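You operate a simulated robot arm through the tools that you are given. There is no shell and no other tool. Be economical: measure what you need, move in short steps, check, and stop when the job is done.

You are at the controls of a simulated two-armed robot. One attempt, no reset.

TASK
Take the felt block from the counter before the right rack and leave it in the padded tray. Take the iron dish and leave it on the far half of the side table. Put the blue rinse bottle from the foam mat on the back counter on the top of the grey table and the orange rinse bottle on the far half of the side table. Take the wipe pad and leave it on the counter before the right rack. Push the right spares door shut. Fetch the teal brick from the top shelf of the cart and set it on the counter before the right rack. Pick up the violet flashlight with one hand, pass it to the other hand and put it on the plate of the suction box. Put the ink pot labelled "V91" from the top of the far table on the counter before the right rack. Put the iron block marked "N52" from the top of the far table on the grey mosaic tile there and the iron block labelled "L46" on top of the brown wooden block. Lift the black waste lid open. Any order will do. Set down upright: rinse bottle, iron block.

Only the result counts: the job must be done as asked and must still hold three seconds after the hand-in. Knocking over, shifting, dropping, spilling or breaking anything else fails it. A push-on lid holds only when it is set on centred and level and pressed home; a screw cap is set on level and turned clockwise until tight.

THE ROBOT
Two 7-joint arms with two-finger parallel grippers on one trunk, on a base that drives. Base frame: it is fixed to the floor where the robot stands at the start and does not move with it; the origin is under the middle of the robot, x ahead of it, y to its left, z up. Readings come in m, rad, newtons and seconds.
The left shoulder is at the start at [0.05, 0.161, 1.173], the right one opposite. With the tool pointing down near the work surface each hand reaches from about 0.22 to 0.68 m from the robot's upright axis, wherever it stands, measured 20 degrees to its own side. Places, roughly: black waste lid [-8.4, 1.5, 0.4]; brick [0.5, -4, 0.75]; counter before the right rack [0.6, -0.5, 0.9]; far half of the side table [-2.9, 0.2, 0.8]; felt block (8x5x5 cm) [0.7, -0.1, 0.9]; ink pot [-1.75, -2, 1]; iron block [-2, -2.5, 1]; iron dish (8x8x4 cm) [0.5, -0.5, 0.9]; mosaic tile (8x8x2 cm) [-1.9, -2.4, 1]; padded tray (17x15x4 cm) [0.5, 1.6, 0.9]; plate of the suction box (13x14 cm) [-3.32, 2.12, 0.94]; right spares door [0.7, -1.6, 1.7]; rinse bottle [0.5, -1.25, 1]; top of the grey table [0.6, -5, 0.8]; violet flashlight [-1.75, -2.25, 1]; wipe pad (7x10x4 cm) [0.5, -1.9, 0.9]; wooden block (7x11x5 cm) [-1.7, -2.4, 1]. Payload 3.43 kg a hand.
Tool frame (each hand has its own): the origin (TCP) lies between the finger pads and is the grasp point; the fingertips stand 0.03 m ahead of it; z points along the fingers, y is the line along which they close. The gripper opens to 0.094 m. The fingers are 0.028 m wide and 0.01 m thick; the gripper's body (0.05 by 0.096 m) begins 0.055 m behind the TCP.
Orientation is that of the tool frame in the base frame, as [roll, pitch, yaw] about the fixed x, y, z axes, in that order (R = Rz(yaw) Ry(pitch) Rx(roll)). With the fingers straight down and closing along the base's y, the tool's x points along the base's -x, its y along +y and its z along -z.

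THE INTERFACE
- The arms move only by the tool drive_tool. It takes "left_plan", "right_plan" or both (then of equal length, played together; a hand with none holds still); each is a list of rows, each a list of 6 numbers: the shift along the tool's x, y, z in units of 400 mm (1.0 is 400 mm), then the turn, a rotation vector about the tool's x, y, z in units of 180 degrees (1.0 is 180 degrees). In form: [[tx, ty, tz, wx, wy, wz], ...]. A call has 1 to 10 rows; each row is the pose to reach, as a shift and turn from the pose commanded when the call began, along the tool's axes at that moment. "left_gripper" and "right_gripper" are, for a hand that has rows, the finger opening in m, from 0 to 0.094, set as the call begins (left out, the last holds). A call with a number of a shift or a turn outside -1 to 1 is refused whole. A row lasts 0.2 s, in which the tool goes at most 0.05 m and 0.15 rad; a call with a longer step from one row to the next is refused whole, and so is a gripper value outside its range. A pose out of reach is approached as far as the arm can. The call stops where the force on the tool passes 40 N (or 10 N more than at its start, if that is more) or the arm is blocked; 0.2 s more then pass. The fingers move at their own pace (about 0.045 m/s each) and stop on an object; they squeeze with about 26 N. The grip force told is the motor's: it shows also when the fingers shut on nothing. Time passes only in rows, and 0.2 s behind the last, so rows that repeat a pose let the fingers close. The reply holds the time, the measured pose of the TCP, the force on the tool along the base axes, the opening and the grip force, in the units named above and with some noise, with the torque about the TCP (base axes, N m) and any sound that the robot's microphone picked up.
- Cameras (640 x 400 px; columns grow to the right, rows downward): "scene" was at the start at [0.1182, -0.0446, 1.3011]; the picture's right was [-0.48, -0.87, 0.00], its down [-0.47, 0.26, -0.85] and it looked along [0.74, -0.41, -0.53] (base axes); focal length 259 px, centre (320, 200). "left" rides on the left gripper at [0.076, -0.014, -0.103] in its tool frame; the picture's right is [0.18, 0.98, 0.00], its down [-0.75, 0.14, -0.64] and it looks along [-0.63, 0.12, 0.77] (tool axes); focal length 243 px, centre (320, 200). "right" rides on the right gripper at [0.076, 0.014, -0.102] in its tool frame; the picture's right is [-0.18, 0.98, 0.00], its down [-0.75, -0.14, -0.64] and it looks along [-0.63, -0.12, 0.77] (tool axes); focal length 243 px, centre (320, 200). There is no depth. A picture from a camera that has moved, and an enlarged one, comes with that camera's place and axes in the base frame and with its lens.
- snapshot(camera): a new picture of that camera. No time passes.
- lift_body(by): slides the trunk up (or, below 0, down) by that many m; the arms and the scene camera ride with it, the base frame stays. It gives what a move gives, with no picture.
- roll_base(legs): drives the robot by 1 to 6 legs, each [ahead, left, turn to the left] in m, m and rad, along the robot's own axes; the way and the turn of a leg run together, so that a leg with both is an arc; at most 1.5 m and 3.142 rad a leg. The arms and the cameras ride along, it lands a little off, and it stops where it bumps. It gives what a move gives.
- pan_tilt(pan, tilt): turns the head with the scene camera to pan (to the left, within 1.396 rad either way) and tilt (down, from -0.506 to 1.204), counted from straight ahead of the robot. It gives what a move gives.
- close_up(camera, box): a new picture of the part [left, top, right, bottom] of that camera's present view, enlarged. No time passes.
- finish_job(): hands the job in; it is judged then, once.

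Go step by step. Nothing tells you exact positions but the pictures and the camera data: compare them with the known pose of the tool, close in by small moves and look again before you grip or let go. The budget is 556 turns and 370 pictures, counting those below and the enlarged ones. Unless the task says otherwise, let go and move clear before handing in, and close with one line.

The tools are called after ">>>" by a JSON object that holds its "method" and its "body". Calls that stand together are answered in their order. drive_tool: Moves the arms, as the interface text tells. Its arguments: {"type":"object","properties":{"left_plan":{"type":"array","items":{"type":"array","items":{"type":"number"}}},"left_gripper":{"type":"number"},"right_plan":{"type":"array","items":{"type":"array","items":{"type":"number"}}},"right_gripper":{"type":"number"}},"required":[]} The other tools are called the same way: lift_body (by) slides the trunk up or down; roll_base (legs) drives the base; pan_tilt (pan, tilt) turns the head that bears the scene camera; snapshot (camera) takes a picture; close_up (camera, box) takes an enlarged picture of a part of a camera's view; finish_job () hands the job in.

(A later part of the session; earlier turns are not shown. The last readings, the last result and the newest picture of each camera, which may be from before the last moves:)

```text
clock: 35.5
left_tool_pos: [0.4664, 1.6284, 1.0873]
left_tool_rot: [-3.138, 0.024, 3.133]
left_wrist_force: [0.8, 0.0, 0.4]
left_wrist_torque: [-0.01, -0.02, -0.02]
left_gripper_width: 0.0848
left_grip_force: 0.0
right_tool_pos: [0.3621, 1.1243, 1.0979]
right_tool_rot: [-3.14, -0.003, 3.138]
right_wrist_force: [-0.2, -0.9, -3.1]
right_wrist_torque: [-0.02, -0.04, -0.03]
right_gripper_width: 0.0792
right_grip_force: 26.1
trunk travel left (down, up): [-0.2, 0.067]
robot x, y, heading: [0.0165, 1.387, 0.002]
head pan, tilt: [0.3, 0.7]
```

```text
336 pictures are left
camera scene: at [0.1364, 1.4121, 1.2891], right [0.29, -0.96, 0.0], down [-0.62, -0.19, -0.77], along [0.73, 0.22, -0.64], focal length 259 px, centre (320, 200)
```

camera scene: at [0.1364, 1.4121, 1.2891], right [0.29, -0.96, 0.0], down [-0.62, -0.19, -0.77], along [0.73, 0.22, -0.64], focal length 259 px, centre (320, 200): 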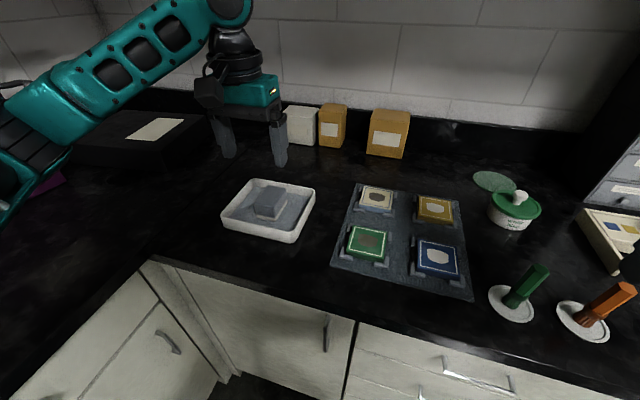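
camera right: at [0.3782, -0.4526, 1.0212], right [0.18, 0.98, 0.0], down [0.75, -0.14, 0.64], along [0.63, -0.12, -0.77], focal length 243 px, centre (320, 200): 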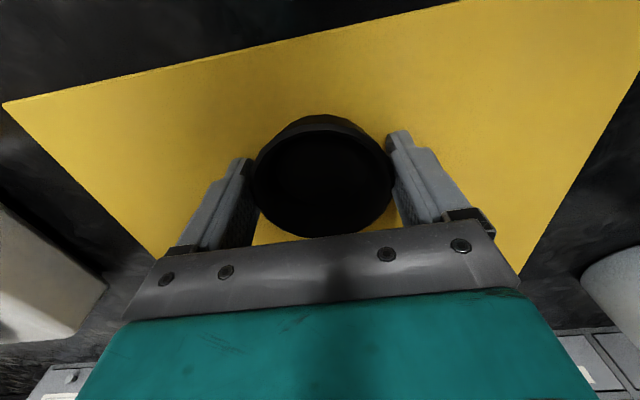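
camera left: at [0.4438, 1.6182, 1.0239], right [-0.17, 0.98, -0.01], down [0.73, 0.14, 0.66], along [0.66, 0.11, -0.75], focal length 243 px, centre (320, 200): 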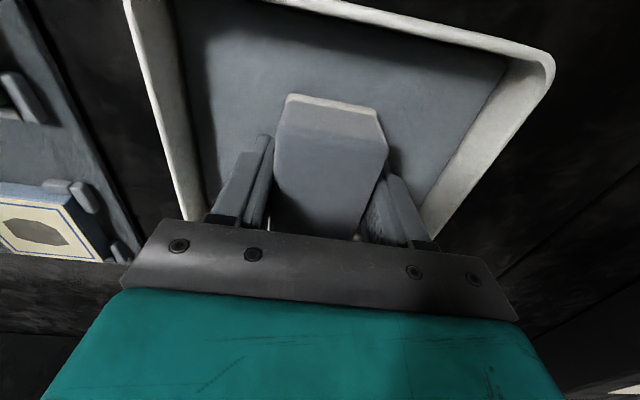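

The felt is in the tray. Next I'll back away, turn around and look for the side table.

>>> {"method": "roll_base", "body": {"legs": [[-0.7, 0, 0], [0, -0.6, 0], [0, 0, 1.57]]}}

>>> {"method": "pan_tilt", "body": {"pan": 0.9, "tilt": 0.3}}

>>> {"method": "snapshot", "body": {"camera": "scene"}}

```text
clock: 46.1
left_tool_pos: [-0.919, 1.226, 1.0872]
left_tool_rot: [-3.139, 0.026, -1.549]
left_wrist_force: [0.5, 0.7, 0.1]
left_wrist_torque: [0.0, 0.02, -0.02]
left_gripper_width: 0.085
left_grip_force: 0.0
right_tool_pos: [-0.4106, 1.1371, 1.0974]
right_tool_rot: [-3.141, -0.004, -1.546]
right_wrist_force: [-0.9, -0.3, -2.7]
right_wrist_torque: [0.0, -0.02, 0.01]
right_gripper_width: 0.0792
right_grip_force: 26.3
trunk travel left (down, up): [-0.2, 0.067]
robot x, y, heading: [-0.6639, 0.7839, 1.599]
head pan, tilt: [0.3, 0.7]
```

```text
clock: 47.1
left_tool_pos: [-0.9181, 1.2265, 1.0867]
left_tool_rot: [-3.137, 0.027, -1.548]
left_wrist_force: [-0.1, -0.4, -0.7]
left_wrist_torque: [-0.04, 0.02, 0.01]
left_gripper_width: 0.0848
left_grip_force: 0.0
right_tool_pos: [-0.4098, 1.1378, 1.0984]
right_tool_rot: [3.139, -0.002, -1.544]
right_wrist_force: [0.9, -0.1, -2.7]
right_wrist_torque: [-0.02, 0.01, 0.05]
right_gripper_width: 0.0791
right_grip_force: 26.0
trunk travel left (down, up): [-0.2, 0.067]
robot x, y, heading: [-0.6639, 0.7791, 1.602]
head pan, tilt: [0.901, 0.3]
```

```text
335 pictures are left
camera scene: at [-0.7407, 0.8774, 1.3251], right [0.6, 0.8, 0.0], down [0.24, -0.18, -0.96], along [-0.76, 0.57, -0.3], focal length 259 px, centre (320, 200)
```

scene: 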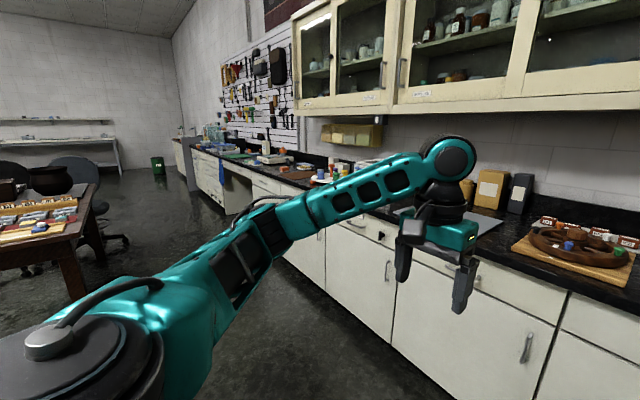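

The table on the left is the side table. I'll turn to face it.

>>> {"method": "roll_base", "body": {"legs": [[0, 0, 1.54]]}}

>>> {"method": "pan_tilt", "body": {"pan": 0.0, "tilt": 0.3}}

>>> {"method": "snapshot", "body": {"camera": "scene"}}

```text
clock: 51.2
left_tool_pos: [-1.1208, 0.549, 1.0852]
left_tool_rot: [-3.137, 0.026, -0.023]
left_wrist_force: [-0.5, 0.2, -0.8]
left_wrist_torque: [0.0, -0.02, 0.0]
left_gripper_width: 0.085
left_grip_force: 0.0
right_tool_pos: [-1.0089, 1.0534, 1.0972]
right_tool_rot: [3.141, -0.002, -0.018]
right_wrist_force: [-0.3, -0.4, -3.2]
right_wrist_torque: [0.01, -0.01, 0.0]
right_gripper_width: 0.0794
right_grip_force: 26.5
trunk travel left (down, up): [-0.2, 0.067]
robot x, y, heading: [-0.6668, 0.7811, 3.122]
head pan, tilt: [0.901, 0.3]
```

```text
clock: 52.5
left_tool_pos: [-1.1193, 0.5496, 1.086]
left_tool_rot: [-3.141, 0.026, -0.024]
left_wrist_force: [0.1, 0.9, -0.4]
left_wrist_torque: [0.02, 0.02, 0.0]
left_gripper_width: 0.0852
left_grip_force: 0.0
right_tool_pos: [-1.0087, 1.0529, 1.097]
right_tool_rot: [-3.14, -0.004, -0.019]
right_wrist_force: [0.1, -0.8, -2.6]
right_wrist_torque: [0.01, -0.03, 0.01]
right_gripper_width: 0.0794
right_grip_force: 26.0
trunk travel left (down, up): [-0.2, 0.067]
robot x, y, heading: [-0.662, 0.7814, 3.123]
head pan, tilt: [0.0, 0.3]
```

```text
334 pictures are left
camera scene: at [-0.7985, 0.7836, 1.3252], right [0.02, 1.0, 0.0], down [0.3, -0.01, -0.96], along [-0.96, 0.02, -0.3], focal length 259 px, centre (320, 200)
```

scene: 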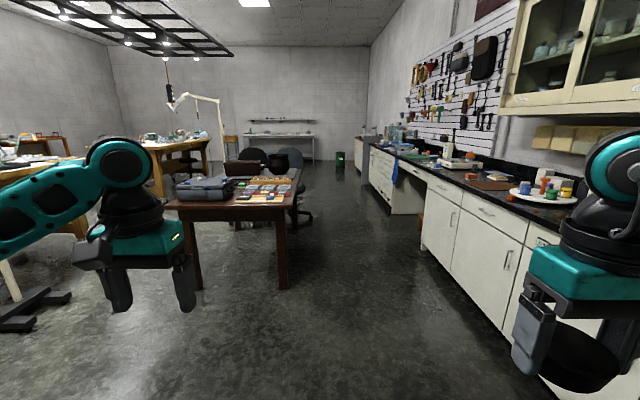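

>>> {"method": "close_up", "body": {"camera": "scene", "box": [140, 130, 340, 255]}}

```text
3.20 times, centred on (240, 192) of scene
camera zoom: at [-0.7985, 0.7836, 1.3252], right [0.02, 1.0, 0.0], down [0.3, -0.01, -0.96], along [-0.96, 0.02, -0.3], focal length 828 px, centre (576, 224)
```

zoom: 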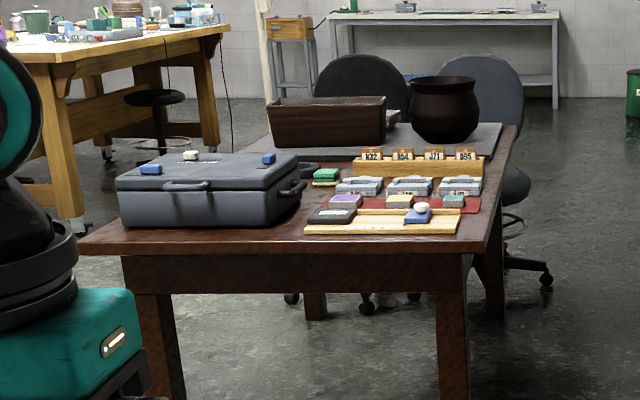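

The side table spans roughly x -2.3…-3.6 and y -0.1…0.62. I'll go along the aisle to its far end and face it from the aisle side.

>>> {"method": "roll_base", "body": {"legs": [[0, -0.42, 0], [1.3, 0, 0.02]]}}

>>> {"method": "snapshot", "body": {"camera": "scene"}}

```text
clock: 61.0
left_tool_pos: [-2.39, 1.002, 1.085]
left_tool_rot: [-3.139, 0.026, -0.03]
left_wrist_force: [-0.3, 0.1, -0.5]
left_wrist_torque: [0.01, 0.01, 0.0]
left_gripper_width: 0.085
left_grip_force: 0.1
right_tool_pos: [-2.274, 1.5041, 1.0975]
right_tool_rot: [-3.14, -0.003, -0.026]
right_wrist_force: [-0.4, 0.2, -3.3]
right_wrist_torque: [0.02, -0.04, 0.0]
right_gripper_width: 0.0795
right_grip_force: 26.4
trunk travel left (down, up): [-0.2, 0.067]
robot x, y, heading: [-1.9342, 1.2324, 3.12]
head pan, tilt: [0.0, 0.3]
```

```text
332 pictures are left
camera scene: at [-2.0666, 1.2339, 1.3251], right [0.02, 1.0, 0.0], down [0.3, -0.01, -0.96], along [-0.95, 0.02, -0.3], focal length 259 px, centre (320, 200)
```

scene: 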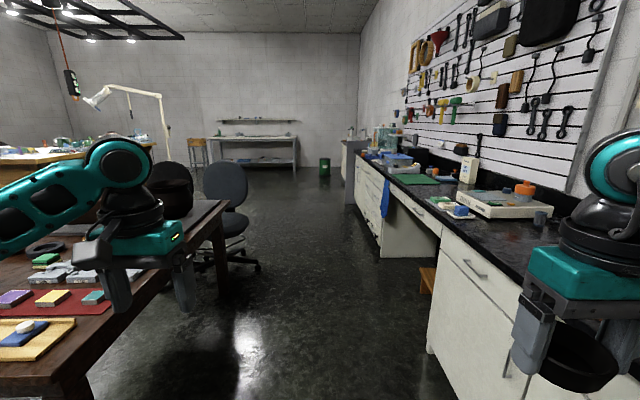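

>>> {"method": "roll_base", "body": {"legs": [[1.15, 0, 0.02], [0, 0, 1.571]]}}

>>> {"method": "pan_tilt", "body": {"pan": 0.0, "tilt": 0.6}}

>>> {"method": "snapshot", "body": {"camera": "scene"}}

```text
clock: 70.7
left_tool_pos: [-2.8444, 0.7931, 1.0863]
left_tool_rot: [-3.138, 0.027, 1.55]
left_wrist_force: [-0.1, -0.2, 0.4]
left_wrist_torque: [0.0, 0.03, 0.0]
left_gripper_width: 0.0852
left_grip_force: 0.0
right_tool_pos: [-3.3471, 0.9046, 1.0978]
right_tool_rot: [-3.141, -0.002, 1.554]
right_wrist_force: [0.0, 0.1, -3.1]
right_wrist_torque: [-0.02, 0.03, -0.03]
right_gripper_width: 0.0794
right_grip_force: 26.1
trunk travel left (down, up): [-0.2, 0.067]
robot x, y, heading: [-3.0786, 1.2445, -1.588]
head pan, tilt: [0.0, 0.3]
```

```text
clock: 71.5
left_tool_pos: [-2.8438, 0.7933, 1.0865]
left_tool_rot: [-3.138, 0.026, 1.548]
left_wrist_force: [0.0, 0.3, -0.5]
left_wrist_torque: [-0.01, -0.01, 0.01]
left_gripper_width: 0.0848
left_grip_force: 0.0
right_tool_pos: [-3.3482, 0.905, 1.0967]
right_tool_rot: [-3.141, -0.005, 1.553]
right_wrist_force: [0.5, -0.7, -2.9]
right_wrist_torque: [0.04, 0.03, 0.01]
right_gripper_width: 0.0798
right_grip_force: 26.3
trunk travel left (down, up): [-0.2, 0.067]
robot x, y, heading: [-3.0786, 1.252, -1.585]
head pan, tilt: [0.0, 0.6]
```

```text
331 pictures are left
camera scene: at [-3.0807, 1.1186, 1.2977], right [-1.0, 0.02, 0.0], down [0.01, 0.56, -0.83], along [-0.01, -0.83, -0.56], focal length 259 px, centre (320, 200)
```

scene: 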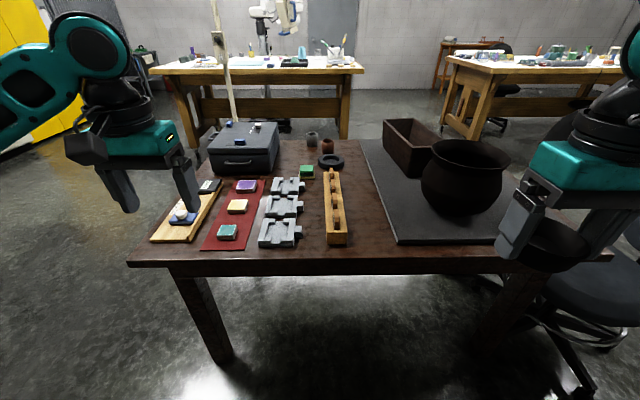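

The table is in front of me with a grey mat at its right end. I need its true extents, so I'll look more closely.

>>> {"method": "pan_tilt", "body": {"pan": -0.5, "tilt": 0.7}}

>>> {"method": "snapshot", "body": {"camera": "scene"}}

>>> {"method": "pan_tilt", "body": {"pan": 0.4, "tilt": 0.7}}

>>> {"method": "snapshot", "body": {"camera": "scene"}}

```text
clock: 72.4
left_tool_pos: [-2.8443, 0.793, 1.0861]
left_tool_rot: [3.141, 0.026, 1.55]
left_wrist_force: [0.1, -0.4, -0.7]
left_wrist_torque: [0.02, -0.03, -0.04]
left_gripper_width: 0.085
left_grip_force: 0.0
right_tool_pos: [-3.349, 0.9042, 1.0983]
right_tool_rot: [3.14, -0.001, 1.553]
right_wrist_force: [-0.2, -0.3, -2.5]
right_wrist_torque: [0.03, -0.01, 0.01]
right_gripper_width: 0.0795
right_grip_force: 25.7
trunk travel left (down, up): [-0.2, 0.067]
robot x, y, heading: [-3.078, 1.2446, -1.585]
head pan, tilt: [-0.499, 0.7]
```

```text
330 pictures are left
camera scene: at [-3.121, 1.1329, 1.2891], right [-0.87, 0.49, 0.0], down [0.32, 0.56, -0.76], along [-0.38, -0.67, -0.64], focal length 259 px, centre (320, 200)
```

scene: 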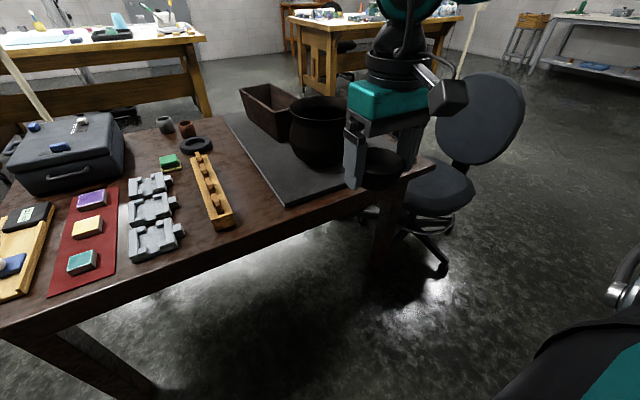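

```text
clock: 73.6
left_tool_pos: [-2.846, 0.7935, 1.0856]
left_tool_rot: [-3.14, 0.026, 1.55]
left_wrist_force: [0.7, 0.0, -0.7]
left_wrist_torque: [0.01, -0.03, -0.01]
left_gripper_width: 0.0851
left_grip_force: 0.1
right_tool_pos: [-3.348, 0.9036, 1.0984]
right_tool_rot: [3.141, -0.005, 1.553]
right_wrist_force: [0.1, 0.2, -1.8]
right_wrist_torque: [0.01, -0.02, -0.05]
right_gripper_width: 0.0794
right_grip_force: 25.6
trunk travel left (down, up): [-0.2, 0.067]
robot x, y, heading: [-3.0778, 1.2479, -1.586]
head pan, tilt: [0.4, 0.7]
```

```text
329 pictures are left
camera scene: at [-3.0475, 1.1281, 1.289], right [-0.93, -0.37, 0.0], down [-0.24, 0.6, -0.76], along [0.29, -0.71, -0.64], focal length 259 px, centre (320, 200)
```

scene: 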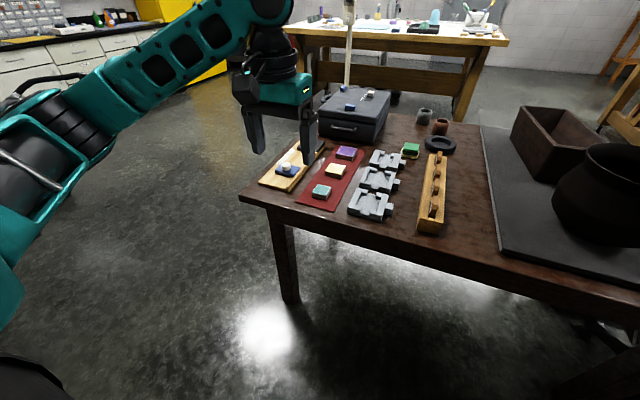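

The half centred on the listed [-2.9, 0.2] is the +x half, where the case and holders are. The free spots lie toward its back side, so I'll go round to the other side of the table.

>>> {"method": "roll_base", "body": {"legs": [[0, 1.45, 0], [0.75, 0, 0], [0, 0, 3.14]]}}

>>> {"method": "pan_tilt", "body": {"pan": 1.0, "tilt": 0.5}}

>>> {"method": "snapshot", "body": {"camera": "scene"}}

```text
clock: 91.7
left_tool_pos: [-1.9239, 0.9119, 1.0859]
left_tool_rot: [-3.137, 0.026, -1.611]
left_wrist_force: [0.9, -0.1, 0.4]
left_wrist_torque: [0.02, -0.01, -0.03]
left_gripper_width: 0.0849
left_grip_force: 0.1
right_tool_pos: [-1.4223, 0.7906, 1.0982]
right_tool_rot: [3.141, -0.004, -1.611]
right_wrist_force: [0.4, -0.3, -3.6]
right_wrist_torque: [-0.01, -0.02, 0.02]
right_gripper_width: 0.0795
right_grip_force: 25.8
trunk travel left (down, up): [-0.2, 0.067]
robot x, y, heading: [-1.6957, 0.453, 1.534]
head pan, tilt: [0.4, 0.7]
```

```text
clock: 92.7
left_tool_pos: [-1.9241, 0.9126, 1.0871]
left_tool_rot: [-3.141, 0.027, -1.612]
left_wrist_force: [-0.1, -0.9, 0.4]
left_wrist_torque: [-0.03, 0.02, -0.01]
left_gripper_width: 0.0852
left_grip_force: 0.1
right_tool_pos: [-1.4216, 0.7909, 1.0979]
right_tool_rot: [-3.141, -0.006, -1.609]
right_wrist_force: [-0.3, -0.4, -3.8]
right_wrist_torque: [-0.04, 0.01, 0.0]
right_gripper_width: 0.0795
right_grip_force: 26.0
trunk travel left (down, up): [-0.2, 0.067]
robot x, y, heading: [-1.7012, 0.4506, 1.534]
head pan, tilt: [1.0, 0.499]
```

```text
328 pictures are left
camera scene: at [-1.7727, 0.5436, 1.3067], right [0.57, 0.82, 0.0], down [0.39, -0.27, -0.88], along [-0.72, 0.5, -0.48], focal length 259 px, centre (320, 200)
```

scene: 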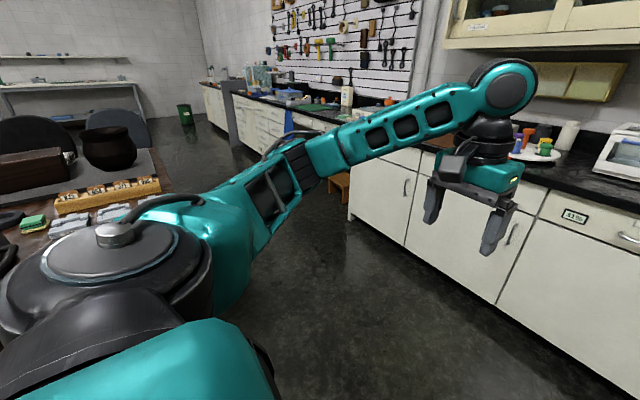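

>>> {"method": "roll_base", "body": {"legs": [[-1.1, 0, 0.037]]}}

>>> {"method": "pan_tilt", "body": {"pan": 1.396, "tilt": 0.5}}

>>> {"method": "snapshot", "body": {"camera": "scene"}}

```text
clock: 98.5
left_tool_pos: [-1.9621, -0.2288, 1.086]
left_tool_rot: [-3.14, 0.027, -1.586]
left_wrist_force: [0.3, 0.0, 0.5]
left_wrist_torque: [0.01, 0.0, 0.01]
left_gripper_width: 0.085
left_grip_force: 0.0
right_tool_pos: [-1.4569, -0.3376, 1.0971]
right_tool_rot: [-3.141, -0.005, -1.582]
right_wrist_force: [-0.3, -0.3, -2.2]
right_wrist_torque: [-0.03, 0.01, 0.0]
right_gripper_width: 0.0796
right_grip_force: 26.7
trunk travel left (down, up): [-0.2, 0.067]
robot x, y, heading: [-1.7269, -0.6808, 1.559]
head pan, tilt: [1.0, 0.499]
```

```text
clock: 99.4
left_tool_pos: [-1.9629, -0.2283, 1.0862]
left_tool_rot: [-3.14, 0.026, -1.587]
left_wrist_force: [0.5, 0.6, -1.0]
left_wrist_torque: [0.03, 0.01, 0.0]
left_gripper_width: 0.0849
left_grip_force: 0.2
right_tool_pos: [-1.4583, -0.3373, 1.0973]
right_tool_rot: [-3.141, -0.005, -1.581]
right_wrist_force: [-0.4, 1.0, -3.7]
right_wrist_torque: [-0.04, 0.01, -0.01]
right_gripper_width: 0.0796
right_grip_force: 25.8
trunk travel left (down, up): [-0.2, 0.067]
robot x, y, heading: [-1.7251, -0.681, 1.562]
head pan, tilt: [1.396, 0.499]
```

```text
327 pictures are left
camera scene: at [-1.8151, -0.6267, 1.3068], right [0.18, 0.98, 0.0], down [0.47, -0.09, -0.88], along [-0.86, 0.16, -0.48], focal length 259 px, centre (320, 200)
```

scene: 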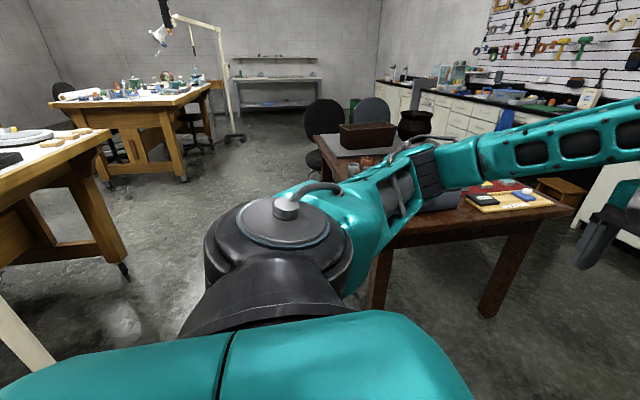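

>>> {"method": "roll_base", "body": {"legs": [[0.06, 0, 0], [0, 0.6, 0.01]]}}

>>> {"method": "pan_tilt", "body": {"pan": 0.6, "tilt": 0.6}}

>>> {"method": "snapshot", "body": {"camera": "scene"}}

```text
clock: 103.4
left_tool_pos: [-2.5676, -0.1639, 1.0865]
left_tool_rot: [-3.139, 0.026, -1.583]
left_wrist_force: [-0.1, -0.1, 0.5]
left_wrist_torque: [0.03, 0.01, -0.03]
left_gripper_width: 0.0848
left_grip_force: 0.1
right_tool_pos: [-2.0645, -0.2721, 1.098]
right_tool_rot: [3.141, -0.004, -1.579]
right_wrist_force: [0.5, -0.6, -3.2]
right_wrist_torque: [-0.01, -0.02, 0.01]
right_gripper_width: 0.0795
right_grip_force: 26.2
trunk travel left (down, up): [-0.2, 0.067]
robot x, y, heading: [-2.3329, -0.6155, 1.561]
head pan, tilt: [1.396, 0.499]
```

```text
clock: 104.5
left_tool_pos: [-2.5686, -0.1636, 1.0863]
left_tool_rot: [-3.139, 0.026, -1.585]
left_wrist_force: [0.0, 0.6, -0.2]
left_wrist_torque: [-0.01, 0.02, 0.02]
left_gripper_width: 0.0851
left_grip_force: 0.2
right_tool_pos: [-2.0639, -0.2718, 1.0966]
right_tool_rot: [-3.141, -0.006, -1.581]
right_wrist_force: [0.2, -1.0, -3.6]
right_wrist_torque: [-0.01, 0.0, 0.0]
right_gripper_width: 0.0794
right_grip_force: 25.6
trunk travel left (down, up): [-0.2, 0.067]
robot x, y, heading: [-2.3296, -0.6202, 1.558]
head pan, tilt: [0.6, 0.6]
```

```text
326 pictures are left
camera scene: at [-2.3802, -0.5049, 1.2977], right [0.83, 0.56, 0.0], down [0.32, -0.47, -0.83], along [-0.46, 0.68, -0.56], focal length 259 px, centre (320, 200)
```

scene: 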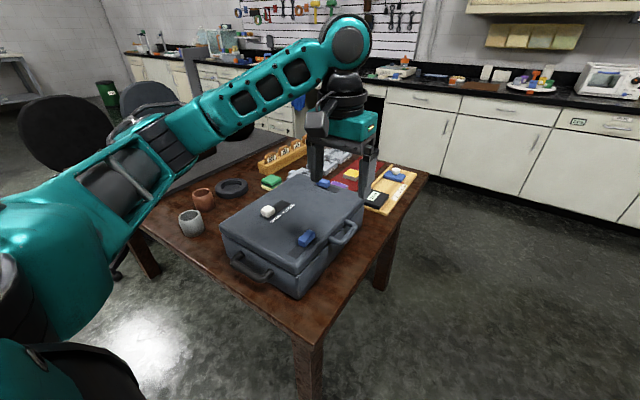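

From here I see free table between the case and the two clay cups, around [-3.0, -0.05]. I'll strafe left so the right hand can reach it.

>>> {"method": "roll_base", "body": {"legs": [[0, 0.78, 0.012]]}}

>>> {"method": "pan_tilt", "body": {"pan": 0.0, "tilt": 0.8}}

>>> {"method": "snapshot", "body": {"camera": "scene"}}

>>> {"method": "snapshot", "body": {"camera": "right"}}

```text
clock: 108.7
left_tool_pos: [-3.3546, -0.1679, 1.0867]
left_tool_rot: [-3.138, 0.027, -1.566]
left_wrist_force: [-0.3, 0.5, 0.7]
left_wrist_torque: [0.0, 0.01, 0.02]
left_gripper_width: 0.0852
left_grip_force: 0.0
right_tool_pos: [-2.8491, -0.2672, 1.0973]
right_tool_rot: [3.14, -0.005, -1.563]
right_wrist_force: [-0.3, -0.4, -3.0]
right_wrist_torque: [-0.02, 0.01, 0.03]
right_gripper_width: 0.0793
right_grip_force: 25.7
trunk travel left (down, up): [-0.2, 0.067]
robot x, y, heading: [-3.1109, -0.6187, 1.577]
head pan, tilt: [0.6, 0.6]
```

```text
clock: 109.7
left_tool_pos: [-3.3556, -0.1683, 1.0854]
left_tool_rot: [-3.14, 0.028, -1.569]
left_wrist_force: [0.6, -0.4, 0.1]
left_wrist_torque: [-0.01, -0.02, 0.03]
left_gripper_width: 0.085
left_grip_force: 0.2
right_tool_pos: [-2.848, -0.2669, 1.0989]
right_tool_rot: [-3.141, -0.005, -1.564]
right_wrist_force: [-0.6, 0.3, -2.8]
right_wrist_torque: [-0.03, -0.04, 0.0]
right_gripper_width: 0.0794
right_grip_force: 26.5
trunk travel left (down, up): [-0.2, 0.067]
robot x, y, heading: [-3.1097, -0.6144, 1.581]
head pan, tilt: [0.0, 0.799]
```

```text
325 pictures are left
camera scene: at [-3.1113, -0.4974, 1.2808], right [1.0, 0.01, 0.0], down [0.01, -0.72, -0.7], along [-0.01, 0.7, -0.72], focal length 259 px, centre (320, 200)
```

scene: 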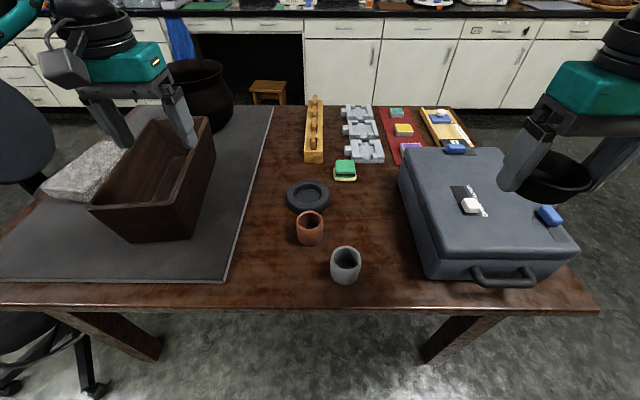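

```text
324 pictures are left
camera right: at [-2.8624, -0.3423, 1.2008], right [-0.98, 0.18, 0.0], down [0.14, 0.76, 0.64], along [0.11, 0.63, -0.77], focal length 243 px, centre (320, 200)
```

right: 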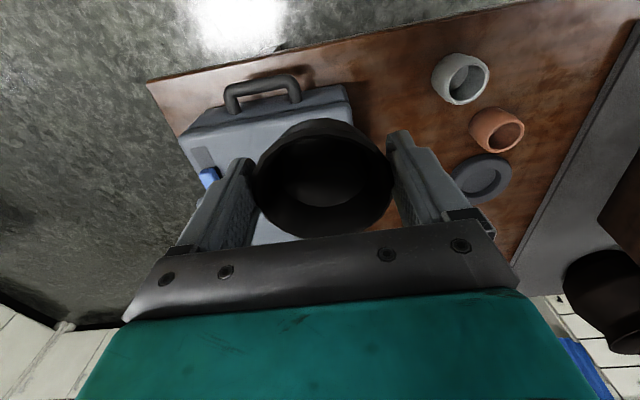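

The table is clear between the cups and the case. I'll take the dish to about [-2.985, 0.0], staying above the case.

>>> {"method": "drive_tool", "body": {"right_plan": [[-0.096, 0.048, 0.035, 0, 0, 0], [-0.19, 0.096, 0.07, 0, 0, 0], [-0.287, 0.145, 0.105, 0, 0, 0], [-0.383, 0.193, 0.14, 0, 0, 0], [-0.479, 0.241, 0.175, 0, 0, 0], [-0.575, 0.29, 0.21, 0, 0, 0], [-0.67, 0.3375, 0.245, 0, 0, 0], [-0.67, 0.3375, 0.245, 0, 0, 0]]}}

>>> {"method": "snapshot", "body": {"camera": "scene"}}

>>> {"method": "snapshot", "body": {"camera": "right"}}

```text
clock: 111.5
left_tool_pos: [-3.355, -0.1682, 1.0869]
left_tool_rot: [-3.138, 0.027, -1.567]
left_wrist_force: [0.6, 1.5, -0.3]
left_wrist_torque: [0.01, 0.02, 0.01]
left_gripper_width: 0.0851
left_grip_force: 0.0
right_tool_pos: [-2.9118, -0.0885, 1.0257]
right_tool_rot: [3.14, -0.005, -1.564]
right_wrist_force: [0.7, -0.3, -2.4]
right_wrist_torque: [-0.02, -0.03, -0.02]
right_gripper_width: 0.0791
right_grip_force: 26.4
right hand out of reach, approached as far as the arm can: row 5, 6, 7, 8
trunk travel left (down, up): [-0.2, 0.067]
robot x, y, heading: [-3.1067, -0.6169, 1.578]
head pan, tilt: [0.0, 0.799]
```

```text
323 pictures are left
camera scene: at [-3.1114, -0.4973, 1.2808], right [1.0, 0.01, 0.0], down [0.01, -0.72, -0.7], along [-0.01, 0.7, -0.72], focal length 259 px, centre (320, 200)
```

scene: 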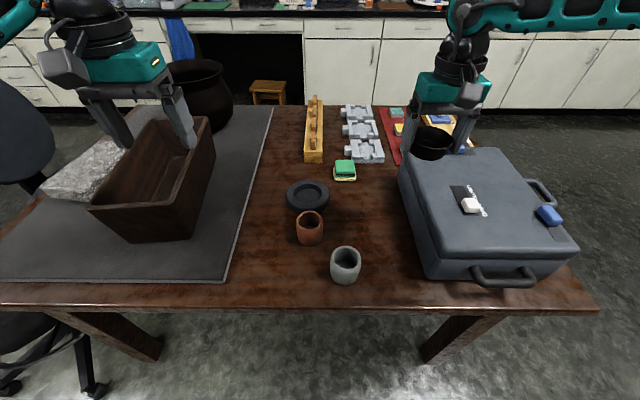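

```text
322 pictures are left
camera right: at [-2.9256, -0.1649, 1.1284], right [-0.98, 0.18, 0.0], down [0.14, 0.76, 0.64], along [0.11, 0.63, -0.77], focal length 243 px, centre (320, 200)
```

right: 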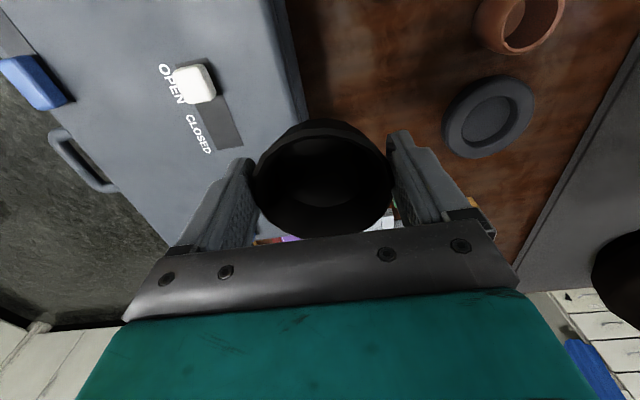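

I'll put the dish at about y = -0.09 instead, within reach.

>>> {"method": "drive_tool", "body": {"right_plan": [[0, 0.08, 0, 0, 0, 0], [0, 0.16, 0, 0, 0, 0], [0, 0.16, 0.1, 0, 0, 0], [0, 0.16, 0.2, 0, 0, 0], [0, 0.16, 0.3, 0, 0, 0], [0, 0.16, 0.3, 0, 0, 0]]}}

>>> {"method": "snapshot", "body": {"camera": "scene"}}

>>> {"method": "snapshot", "body": {"camera": "right"}}

```text
clock: 112.9
left_tool_pos: [-3.3551, -0.1683, 1.0865]
left_tool_rot: [-3.139, 0.026, -1.566]
left_wrist_force: [0.2, -0.7, 0.6]
left_wrist_torque: [0.04, -0.01, -0.01]
left_gripper_width: 0.085
left_grip_force: 0.1
right_tool_pos: [-2.9203, -0.1388, 0.9375]
right_tool_rot: [-3.141, -0.002, -1.563]
right_wrist_force: [-0.6, 0.1, -3.6]
right_wrist_torque: [-0.06, 0.01, -0.02]
right_gripper_width: 0.0792
right_grip_force: 25.8
right hand out of reach, approached as far as the arm can: row 1, 2, 3, 4, 5, 6
trunk travel left (down, up): [-0.2, 0.067]
robot x, y, heading: [-3.1084, -0.6168, 1.576]
head pan, tilt: [0.0, 0.799]
```

```text
321 pictures are left
camera scene: at [-3.1112, -0.4973, 1.2808], right [1.0, 0.01, 0.0], down [0.01, -0.72, -0.7], along [-0.01, 0.7, -0.72], focal length 259 px, centre (320, 200)
```

scene: 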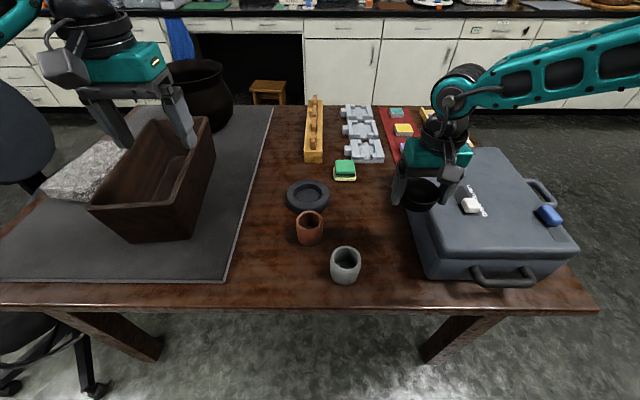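

```text
320 pictures are left
camera right: at [-2.9351, -0.2142, 1.0409], right [-0.98, 0.18, 0.0], down [0.14, 0.76, 0.64], along [0.11, 0.63, -0.77], focal length 243 px, centre (320, 200)
```

right: 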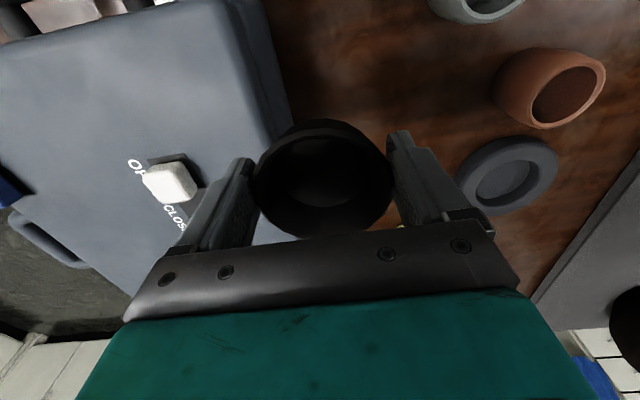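

The reach is short at this low table. I'll raise the hand, lower the trunk and try again.

>>> {"method": "drive_tool", "body": {"right_plan": [[0.05, -0.03, -0.08, 0, 0, 0], [0.1, -0.06, -0.16, 0, 0, 0], [0.15, -0.09, -0.24, 0, 0, 0], [0.2, -0.115, -0.3, 0, 0, 0], [0.2, -0.115, -0.3, 0, 0, 0]], "left_plan": [[0, 0, -0.04, 0, 0, 0], [0, 0, -0.08, 0, 0, 0], [0, 0, -0.12, 0, 0, 0], [0, 0, -0.12, 0, 0, 0], [0, 0, -0.12, 0, 0, 0]]}}

>>> {"method": "lift_body", "body": {"by": -0.07}}

```text
clock: 114.1
left_tool_pos: [-3.3562, -0.1684, 1.1325]
left_tool_rot: [-3.14, 0.027, -1.567]
left_wrist_force: [-0.5, 0.9, -0.4]
left_wrist_torque: [0.0, 0.0, 0.01]
left_gripper_width: 0.0853
left_grip_force: 0.0
right_tool_pos: [-2.8743, -0.2171, 1.0602]
right_tool_rot: [3.141, -0.006, -1.564]
right_wrist_force: [-0.3, 0.3, -3.0]
right_wrist_torque: [-0.03, 0.02, -0.03]
right_gripper_width: 0.0793
right_grip_force: 26.7
trunk travel left (down, up): [-0.2, 0.067]
robot x, y, heading: [-3.11, -0.6156, 1.58]
head pan, tilt: [0.0, 0.799]
```

```text
clock: 115.2
left_tool_pos: [-3.3571, -0.1679, 1.0636]
left_tool_rot: [-3.14, 0.026, -1.567]
left_wrist_force: [-0.5, -1.2, -0.3]
left_wrist_torque: [-0.02, 0.0, 0.03]
left_gripper_width: 0.0847
left_grip_force: 0.1
right_tool_pos: [-2.8754, -0.2164, 0.9913]
right_tool_rot: [3.141, -0.003, -1.563]
right_wrist_force: [0.2, 0.4, -3.3]
right_wrist_torque: [-0.02, 0.04, -0.02]
right_gripper_width: 0.0794
right_grip_force: 26.0
trunk travel left (down, up): [-0.13, 0.137]
robot x, y, heading: [-3.107, -0.6195, 1.577]
head pan, tilt: [0.0, 0.799]
```

>>> {"method": "roll_base", "body": {"legs": [[0, 0.08, 0]]}}

>>> {"method": "drive_tool", "body": {"right_plan": [[-0.06, 0.01, 0.06, 0, 0, 0], [-0.12, 0.02, 0.12, 0, 0, 0], [-0.18, 0.03, 0.18, 0, 0, 0], [-0.24, 0.04, 0.22, 0, 0, 0], [-0.28, 0.05, 0.22, 0, 0, 0], [-0.28, 0.05, 0.22, 0, 0, 0]]}}

>>> {"method": "snapshot", "body": {"camera": "scene"}}

>>> {"method": "snapshot", "body": {"camera": "right"}}

```text
clock: 116.2
left_tool_pos: [-3.4384, -0.1702, 1.0623]
left_tool_rot: [-3.139, 0.026, -1.567]
left_wrist_force: [-0.3, -0.4, 0.0]
left_wrist_torque: [-0.01, -0.01, 0.0]
left_gripper_width: 0.0848
left_grip_force: 0.1
right_tool_pos: [-2.9562, -0.2173, 0.99]
right_tool_rot: [-3.139, -0.005, -1.564]
right_wrist_force: [0.1, -0.2, -2.8]
right_wrist_torque: [-0.02, -0.01, 0.03]
right_gripper_width: 0.0792
right_grip_force: 25.8
trunk travel left (down, up): [-0.13, 0.137]
robot x, y, heading: [-3.1907, -0.6189, 1.578]
head pan, tilt: [0.0, 0.799]
```

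```text
clock: 117.6
left_tool_pos: [-3.437, -0.1701, 1.0635]
left_tool_rot: [-3.139, 0.025, -1.569]
left_wrist_force: [0.0, -0.6, 0.2]
left_wrist_torque: [-0.01, 0.0, 0.01]
left_gripper_width: 0.085
left_grip_force: 0.1
right_tool_pos: [-2.9778, -0.1068, 0.9042]
right_tool_rot: [3.14, -0.007, -1.563]
right_wrist_force: [0.6, -0.8, -3.5]
right_wrist_torque: [-0.03, -0.01, -0.05]
right_gripper_width: 0.0793
right_grip_force: 26.3
trunk travel left (down, up): [-0.13, 0.137]
robot x, y, heading: [-3.1911, -0.6189, 1.58]
head pan, tilt: [0.0, 0.799]
```

```text
319 pictures are left
camera scene: at [-3.1917, -0.4981, 1.2108], right [1.0, 0.01, 0.0], down [0.01, -0.72, -0.7], along [-0.01, 0.7, -0.72], focal length 259 px, centre (320, 200)
```

scene: 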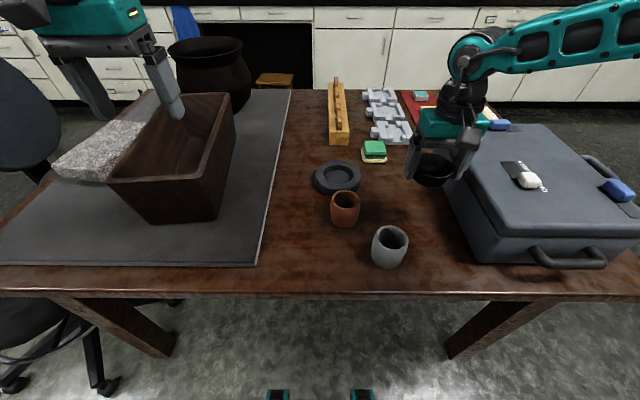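

```text
318 pictures are left
camera right: at [-2.9914, -0.1823, 1.0071], right [-0.98, 0.18, 0.0], down [0.14, 0.76, 0.64], along [0.11, 0.63, -0.77], focal length 243 px, centre (320, 200)
```

right: 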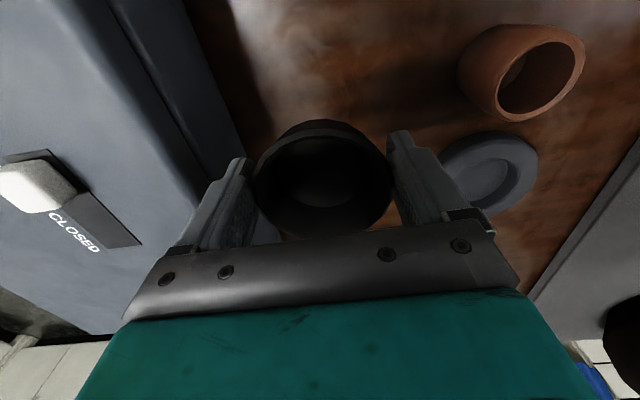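

>>> {"method": "drive_tool", "body": {"right_plan": [[0, 0.04, 0, 0, 0, 0], [0, 0.04, 0.08, 0, 0, 0], [0, 0.04, 0.16, 0, 0, 0], [0, 0.04, 0.19, 0, 0, 0], [0, 0.04, 0.21, 0, 0, 0], [0, 0.04, 0.23, 0, 0, 0], [0, 0.04, 0.25, 0, 0, 0], [0, 0.04, 0.27, 0, 0, 0], [0, 0.04, 0.29, 0, 0, 0]]}}

>>> {"method": "snapshot", "body": {"camera": "scene"}}

```text
clock: 119.6
left_tool_pos: [-3.4374, -0.1693, 1.0638]
left_tool_rot: [-3.139, 0.026, -1.567]
left_wrist_force: [1.4, 0.2, 0.0]
left_wrist_torque: [-0.02, -0.03, -0.01]
left_gripper_width: 0.085
left_grip_force: 0.0
right_tool_pos: [-2.9605, -0.1404, 0.8198]
right_tool_rot: [3.141, -0.006, -1.564]
right_wrist_force: [0.7, -0.2, -2.4]
right_wrist_torque: [-0.01, -0.01, 0.03]
right_gripper_width: 0.0792
right_grip_force: 25.6
right hand out of reach, approached as far as the arm can: row 2, 3, 4, 5, 6, 7, 8, 9
trunk travel left (down, up): [-0.13, 0.137]
robot x, y, heading: [-3.1876, -0.616, 1.579]
head pan, tilt: [0.0, 0.799]
```

```text
317 pictures are left
camera scene: at [-3.1915, -0.498, 1.2108], right [1.0, 0.01, 0.0], down [0.01, -0.72, -0.7], along [-0.01, 0.7, -0.72], focal length 259 px, centre (320, 200)
```

scene: 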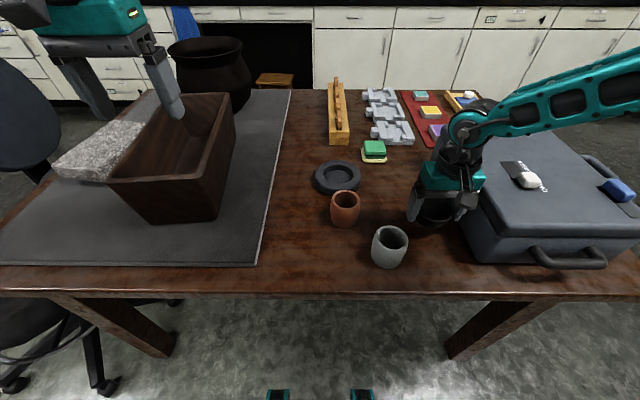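

>>> {"method": "drive_tool", "body": {"right_plan": [[0, 0.02, -0.08, 0, 0, 0], [0, 0.04, -0.16, 0, 0, 0], [0, 0.05, -0.25, 0, 0, 0], [0, 0.05, -0.25, 0, 0, 0]], "left_plan": [[0, 0, -0.06, 0, 0, 0], [0, 0, -0.12, 0, 0, 0], [0, 0, -0.18, 0, 0, 0], [0, 0, -0.22, 0, 0, 0]]}}

>>> {"method": "lift_body", "body": {"by": -0.09}}

>>> {"method": "snapshot", "body": {"camera": "right"}}

```text
clock: 120.6
left_tool_pos: [-3.4365, -0.1728, 1.1516]
left_tool_rot: [-3.141, 0.027, -1.568]
left_wrist_force: [0.0, -0.4, -0.6]
left_wrist_torque: [0.01, 0.0, 0.0]
left_gripper_width: 0.085
left_grip_force: 0.0
right_tool_pos: [-2.9821, -0.1425, 0.9248]
right_tool_rot: [3.141, -0.005, -1.564]
right_wrist_force: [-0.2, 0.7, -3.2]
right_wrist_torque: [-0.02, -0.02, 0.01]
right_gripper_width: 0.0794
right_grip_force: 25.8
trunk travel left (down, up): [-0.13, 0.137]
robot x, y, heading: [-3.19, -0.6185, 1.58]
head pan, tilt: [0.0, 0.799]
```

```text
clock: 121.9
left_tool_pos: [-3.4371, -0.173, 1.0599]
left_tool_rot: [-3.14, 0.028, -1.566]
left_wrist_force: [0.5, -0.5, 0.0]
left_wrist_torque: [0.02, -0.05, 0.02]
left_gripper_width: 0.085
left_grip_force: 0.1
right_tool_pos: [-2.9829, -0.1436, 0.8334]
right_tool_rot: [-3.14, -0.006, -1.565]
right_wrist_force: [-0.1, 0.5, -2.8]
right_wrist_torque: [-0.02, 0.01, 0.0]
right_gripper_width: 0.0795
right_grip_force: 25.8
trunk travel left (down, up): [-0.04, 0.227]
robot x, y, heading: [-3.1891, -0.6161, 1.584]
head pan, tilt: [0.0, 0.799]
```

```text
316 pictures are left
camera right: at [-2.9961, -0.2184, 0.9373], right [-0.98, 0.18, 0.0], down [0.14, 0.76, 0.64], along [0.11, 0.63, -0.77], focal length 243 px, centre (320, 200)
```

right: 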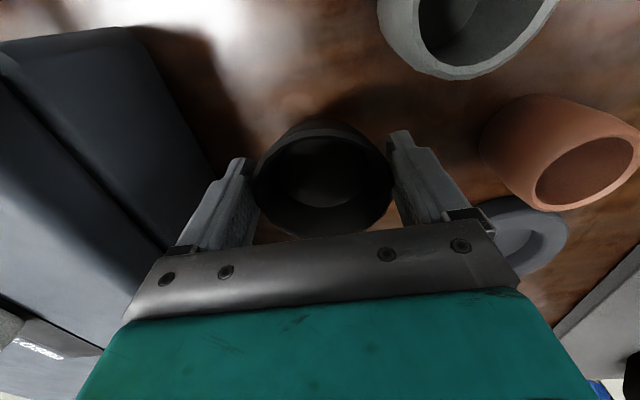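

>>> {"method": "drive_tool", "body": {"right_plan": [[-0.08, 0, 0, 0, 0, 0], [-0.15, 0.01, 0, 0, 0, 0], [-0.15, 0.01, 0.02, 0, 0, 0], [-0.15, 0.01, 0.04, 0, 0, 0], [-0.15, 0.01, 0.06, 0, 0, 0], [-0.15, 0.01, 0.08, 0, 0, 0], [-0.15, 0.01, 0.1, 0, 0, 0], [-0.15, 0.01, 0.12, 0, 0, 0], [-0.15, 0.01, 0.14, 0, 0, 0]]}}

>>> {"method": "snapshot", "body": {"camera": "right"}}

>>> {"method": "snapshot", "body": {"camera": "scene"}}

```text
clock: 123.9
left_tool_pos: [-3.4366, -0.1723, 1.0597]
left_tool_rot: [-3.14, 0.025, -1.567]
left_wrist_force: [-0.8, 0.3, -0.3]
left_wrist_torque: [0.02, 0.0, -0.02]
left_gripper_width: 0.085
left_grip_force: 0.1
right_tool_pos: [-2.9707, -0.1033, 0.7941]
right_tool_rot: [3.141, -0.005, -1.566]
right_wrist_force: [-0.6, 0.0, -2.8]
right_wrist_torque: [-0.04, 0.02, -0.01]
right_gripper_width: 0.0792
right_grip_force: 25.8
right hand out of reach, approached as far as the arm can: row 2, 3, 4, 5, 6, 7, 8, 9
trunk travel left (down, up): [-0.04, 0.227]
robot x, y, heading: [-3.1921, -0.6207, 1.582]
head pan, tilt: [0.0, 0.799]
```

```text
315 pictures are left
camera right: at [-2.9859, -0.1786, 0.8965], right [-0.98, 0.18, 0.0], down [0.14, 0.76, 0.64], along [0.11, 0.63, -0.77], focal length 243 px, centre (320, 200)
```

right: 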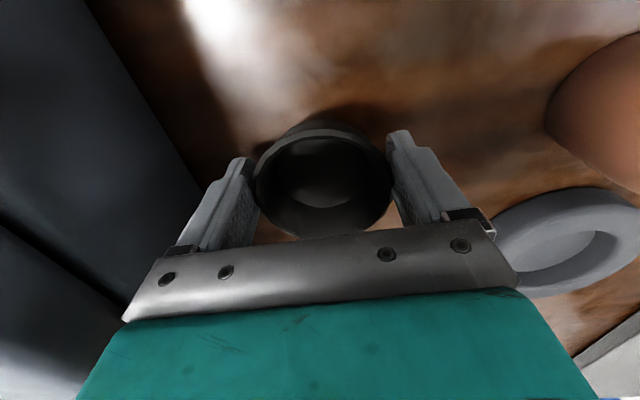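

```text
314 pictures are left
camera scene: at [-3.1918, -0.4981, 1.1208], right [1.0, 0.01, 0.0], down [0.01, -0.72, -0.7], along [-0.01, 0.7, -0.72], focal length 259 px, centre (320, 200)
```

scene: 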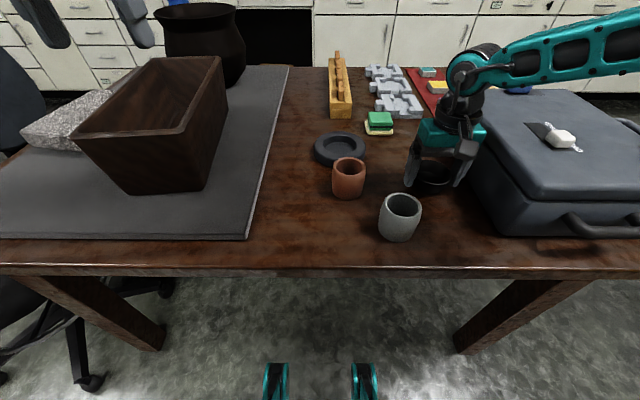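

>>> {"method": "drive_tool", "body": {"right_plan": [[0.03, 0.02, 0, 0, 0, 0], [0.05, 0.03, 0.02, 0, 0, 0], [0.05, 0.03, 0.04, 0, 0, 0], [0.05, 0.03, 0.06, 0, 0, 0], [0.05, 0.03, 0.08, 0, 0, 0], [0.05, 0.03, 0.1, 0, 0, 0]]}}

>>> {"method": "snapshot", "body": {"camera": "right"}}

```text
clock: 124.8
left_tool_pos: [-3.4367, -0.1735, 1.0613]
left_tool_rot: [-3.139, 0.028, -1.567]
left_wrist_force: [-0.4, 0.8, 0.7]
left_wrist_torque: [0.01, -0.04, -0.02]
left_gripper_width: 0.0851
left_grip_force: 0.1
right_tool_pos: [-2.9842, -0.1211, 0.7844]
right_tool_rot: [-3.141, 0.012, -1.569]
right_wrist_force: [0.7, -4.7, 17.3]
right_wrist_torque: [-0.21, -0.61, -0.18]
right_gripper_width: 0.0794
right_grip_force: 26.2
right hand out of reach, approached as far as the arm can: row 4
trunk travel left (down, up): [-0.04, 0.227]
robot x, y, heading: [-3.1901, -0.6162, 1.573]
head pan, tilt: [0.0, 0.799]
stopped in row 4 (right hand): the force on the tool passed its limit (the readings are from after the stop); the commanded pose is now the measured one
```

```text
313 pictures are left
camera right: at [-2.9973, -0.1977, 0.8861], right [-0.98, 0.18, 0.0], down [0.14, 0.75, 0.65], along [0.12, 0.64, -0.76], focal length 243 px, centre (320, 200)
```

right: 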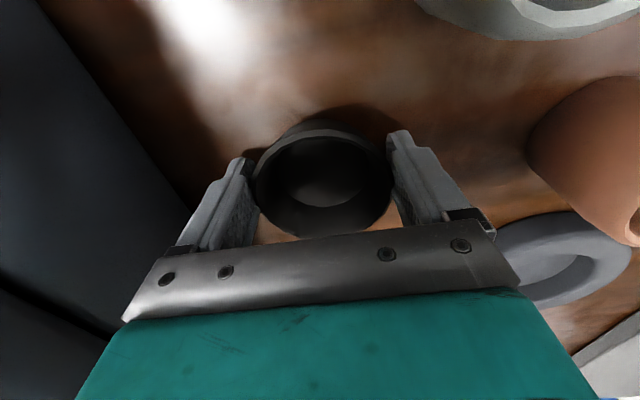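

The dish has touched the table (about z = 0.75). I'll release and rise.

>>> {"method": "drive_tool", "body": {"right_plan": [[0, 0, -0.003, 0, 0, 0], [0, 0, -0.003, 0, 0, 0], [0, 0, -0.003, 0, 0, 0], [0, 0, -0.06, 0, 0, 0], [0, 0, -0.16, 0, 0, 0], [0, 0, -0.26, 0, 0, 0], [0.05, 0, -0.36, 0, 0, 0], [0.1, 0, -0.42, 0, 0, 0]], "right_gripper": 0.094}}

>>> {"method": "snapshot", "body": {"camera": "scene"}}

```text
clock: 126.6
left_tool_pos: [-3.437, -0.1727, 1.0601]
left_tool_rot: [-3.14, 0.026, -1.567]
left_wrist_force: [0.6, 0.0, 0.0]
left_wrist_torque: [0.0, 0.02, -0.05]
left_gripper_width: 0.085
left_grip_force: 0.1
right_tool_pos: [-2.9834, -0.1639, 0.9492]
right_tool_rot: [-3.141, 0.01, -1.568]
right_wrist_force: [-0.4, -0.6, 0.5]
right_wrist_torque: [0.0, -0.01, 0.0]
right_gripper_width: 0.0941
right_grip_force: 0.1
trunk travel left (down, up): [-0.04, 0.227]
robot x, y, heading: [-3.1885, -0.6174, 1.577]
head pan, tilt: [0.0, 0.799]
```

```text
312 pictures are left
camera scene: at [-3.1916, -0.4986, 1.1208], right [1.0, 0.01, 0.0], down [0.01, -0.72, -0.7], along [-0.01, 0.7, -0.72], focal length 259 px, centre (320, 200)
```

scene: 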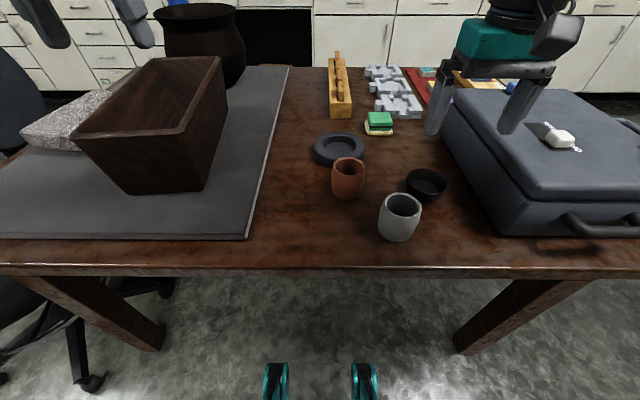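

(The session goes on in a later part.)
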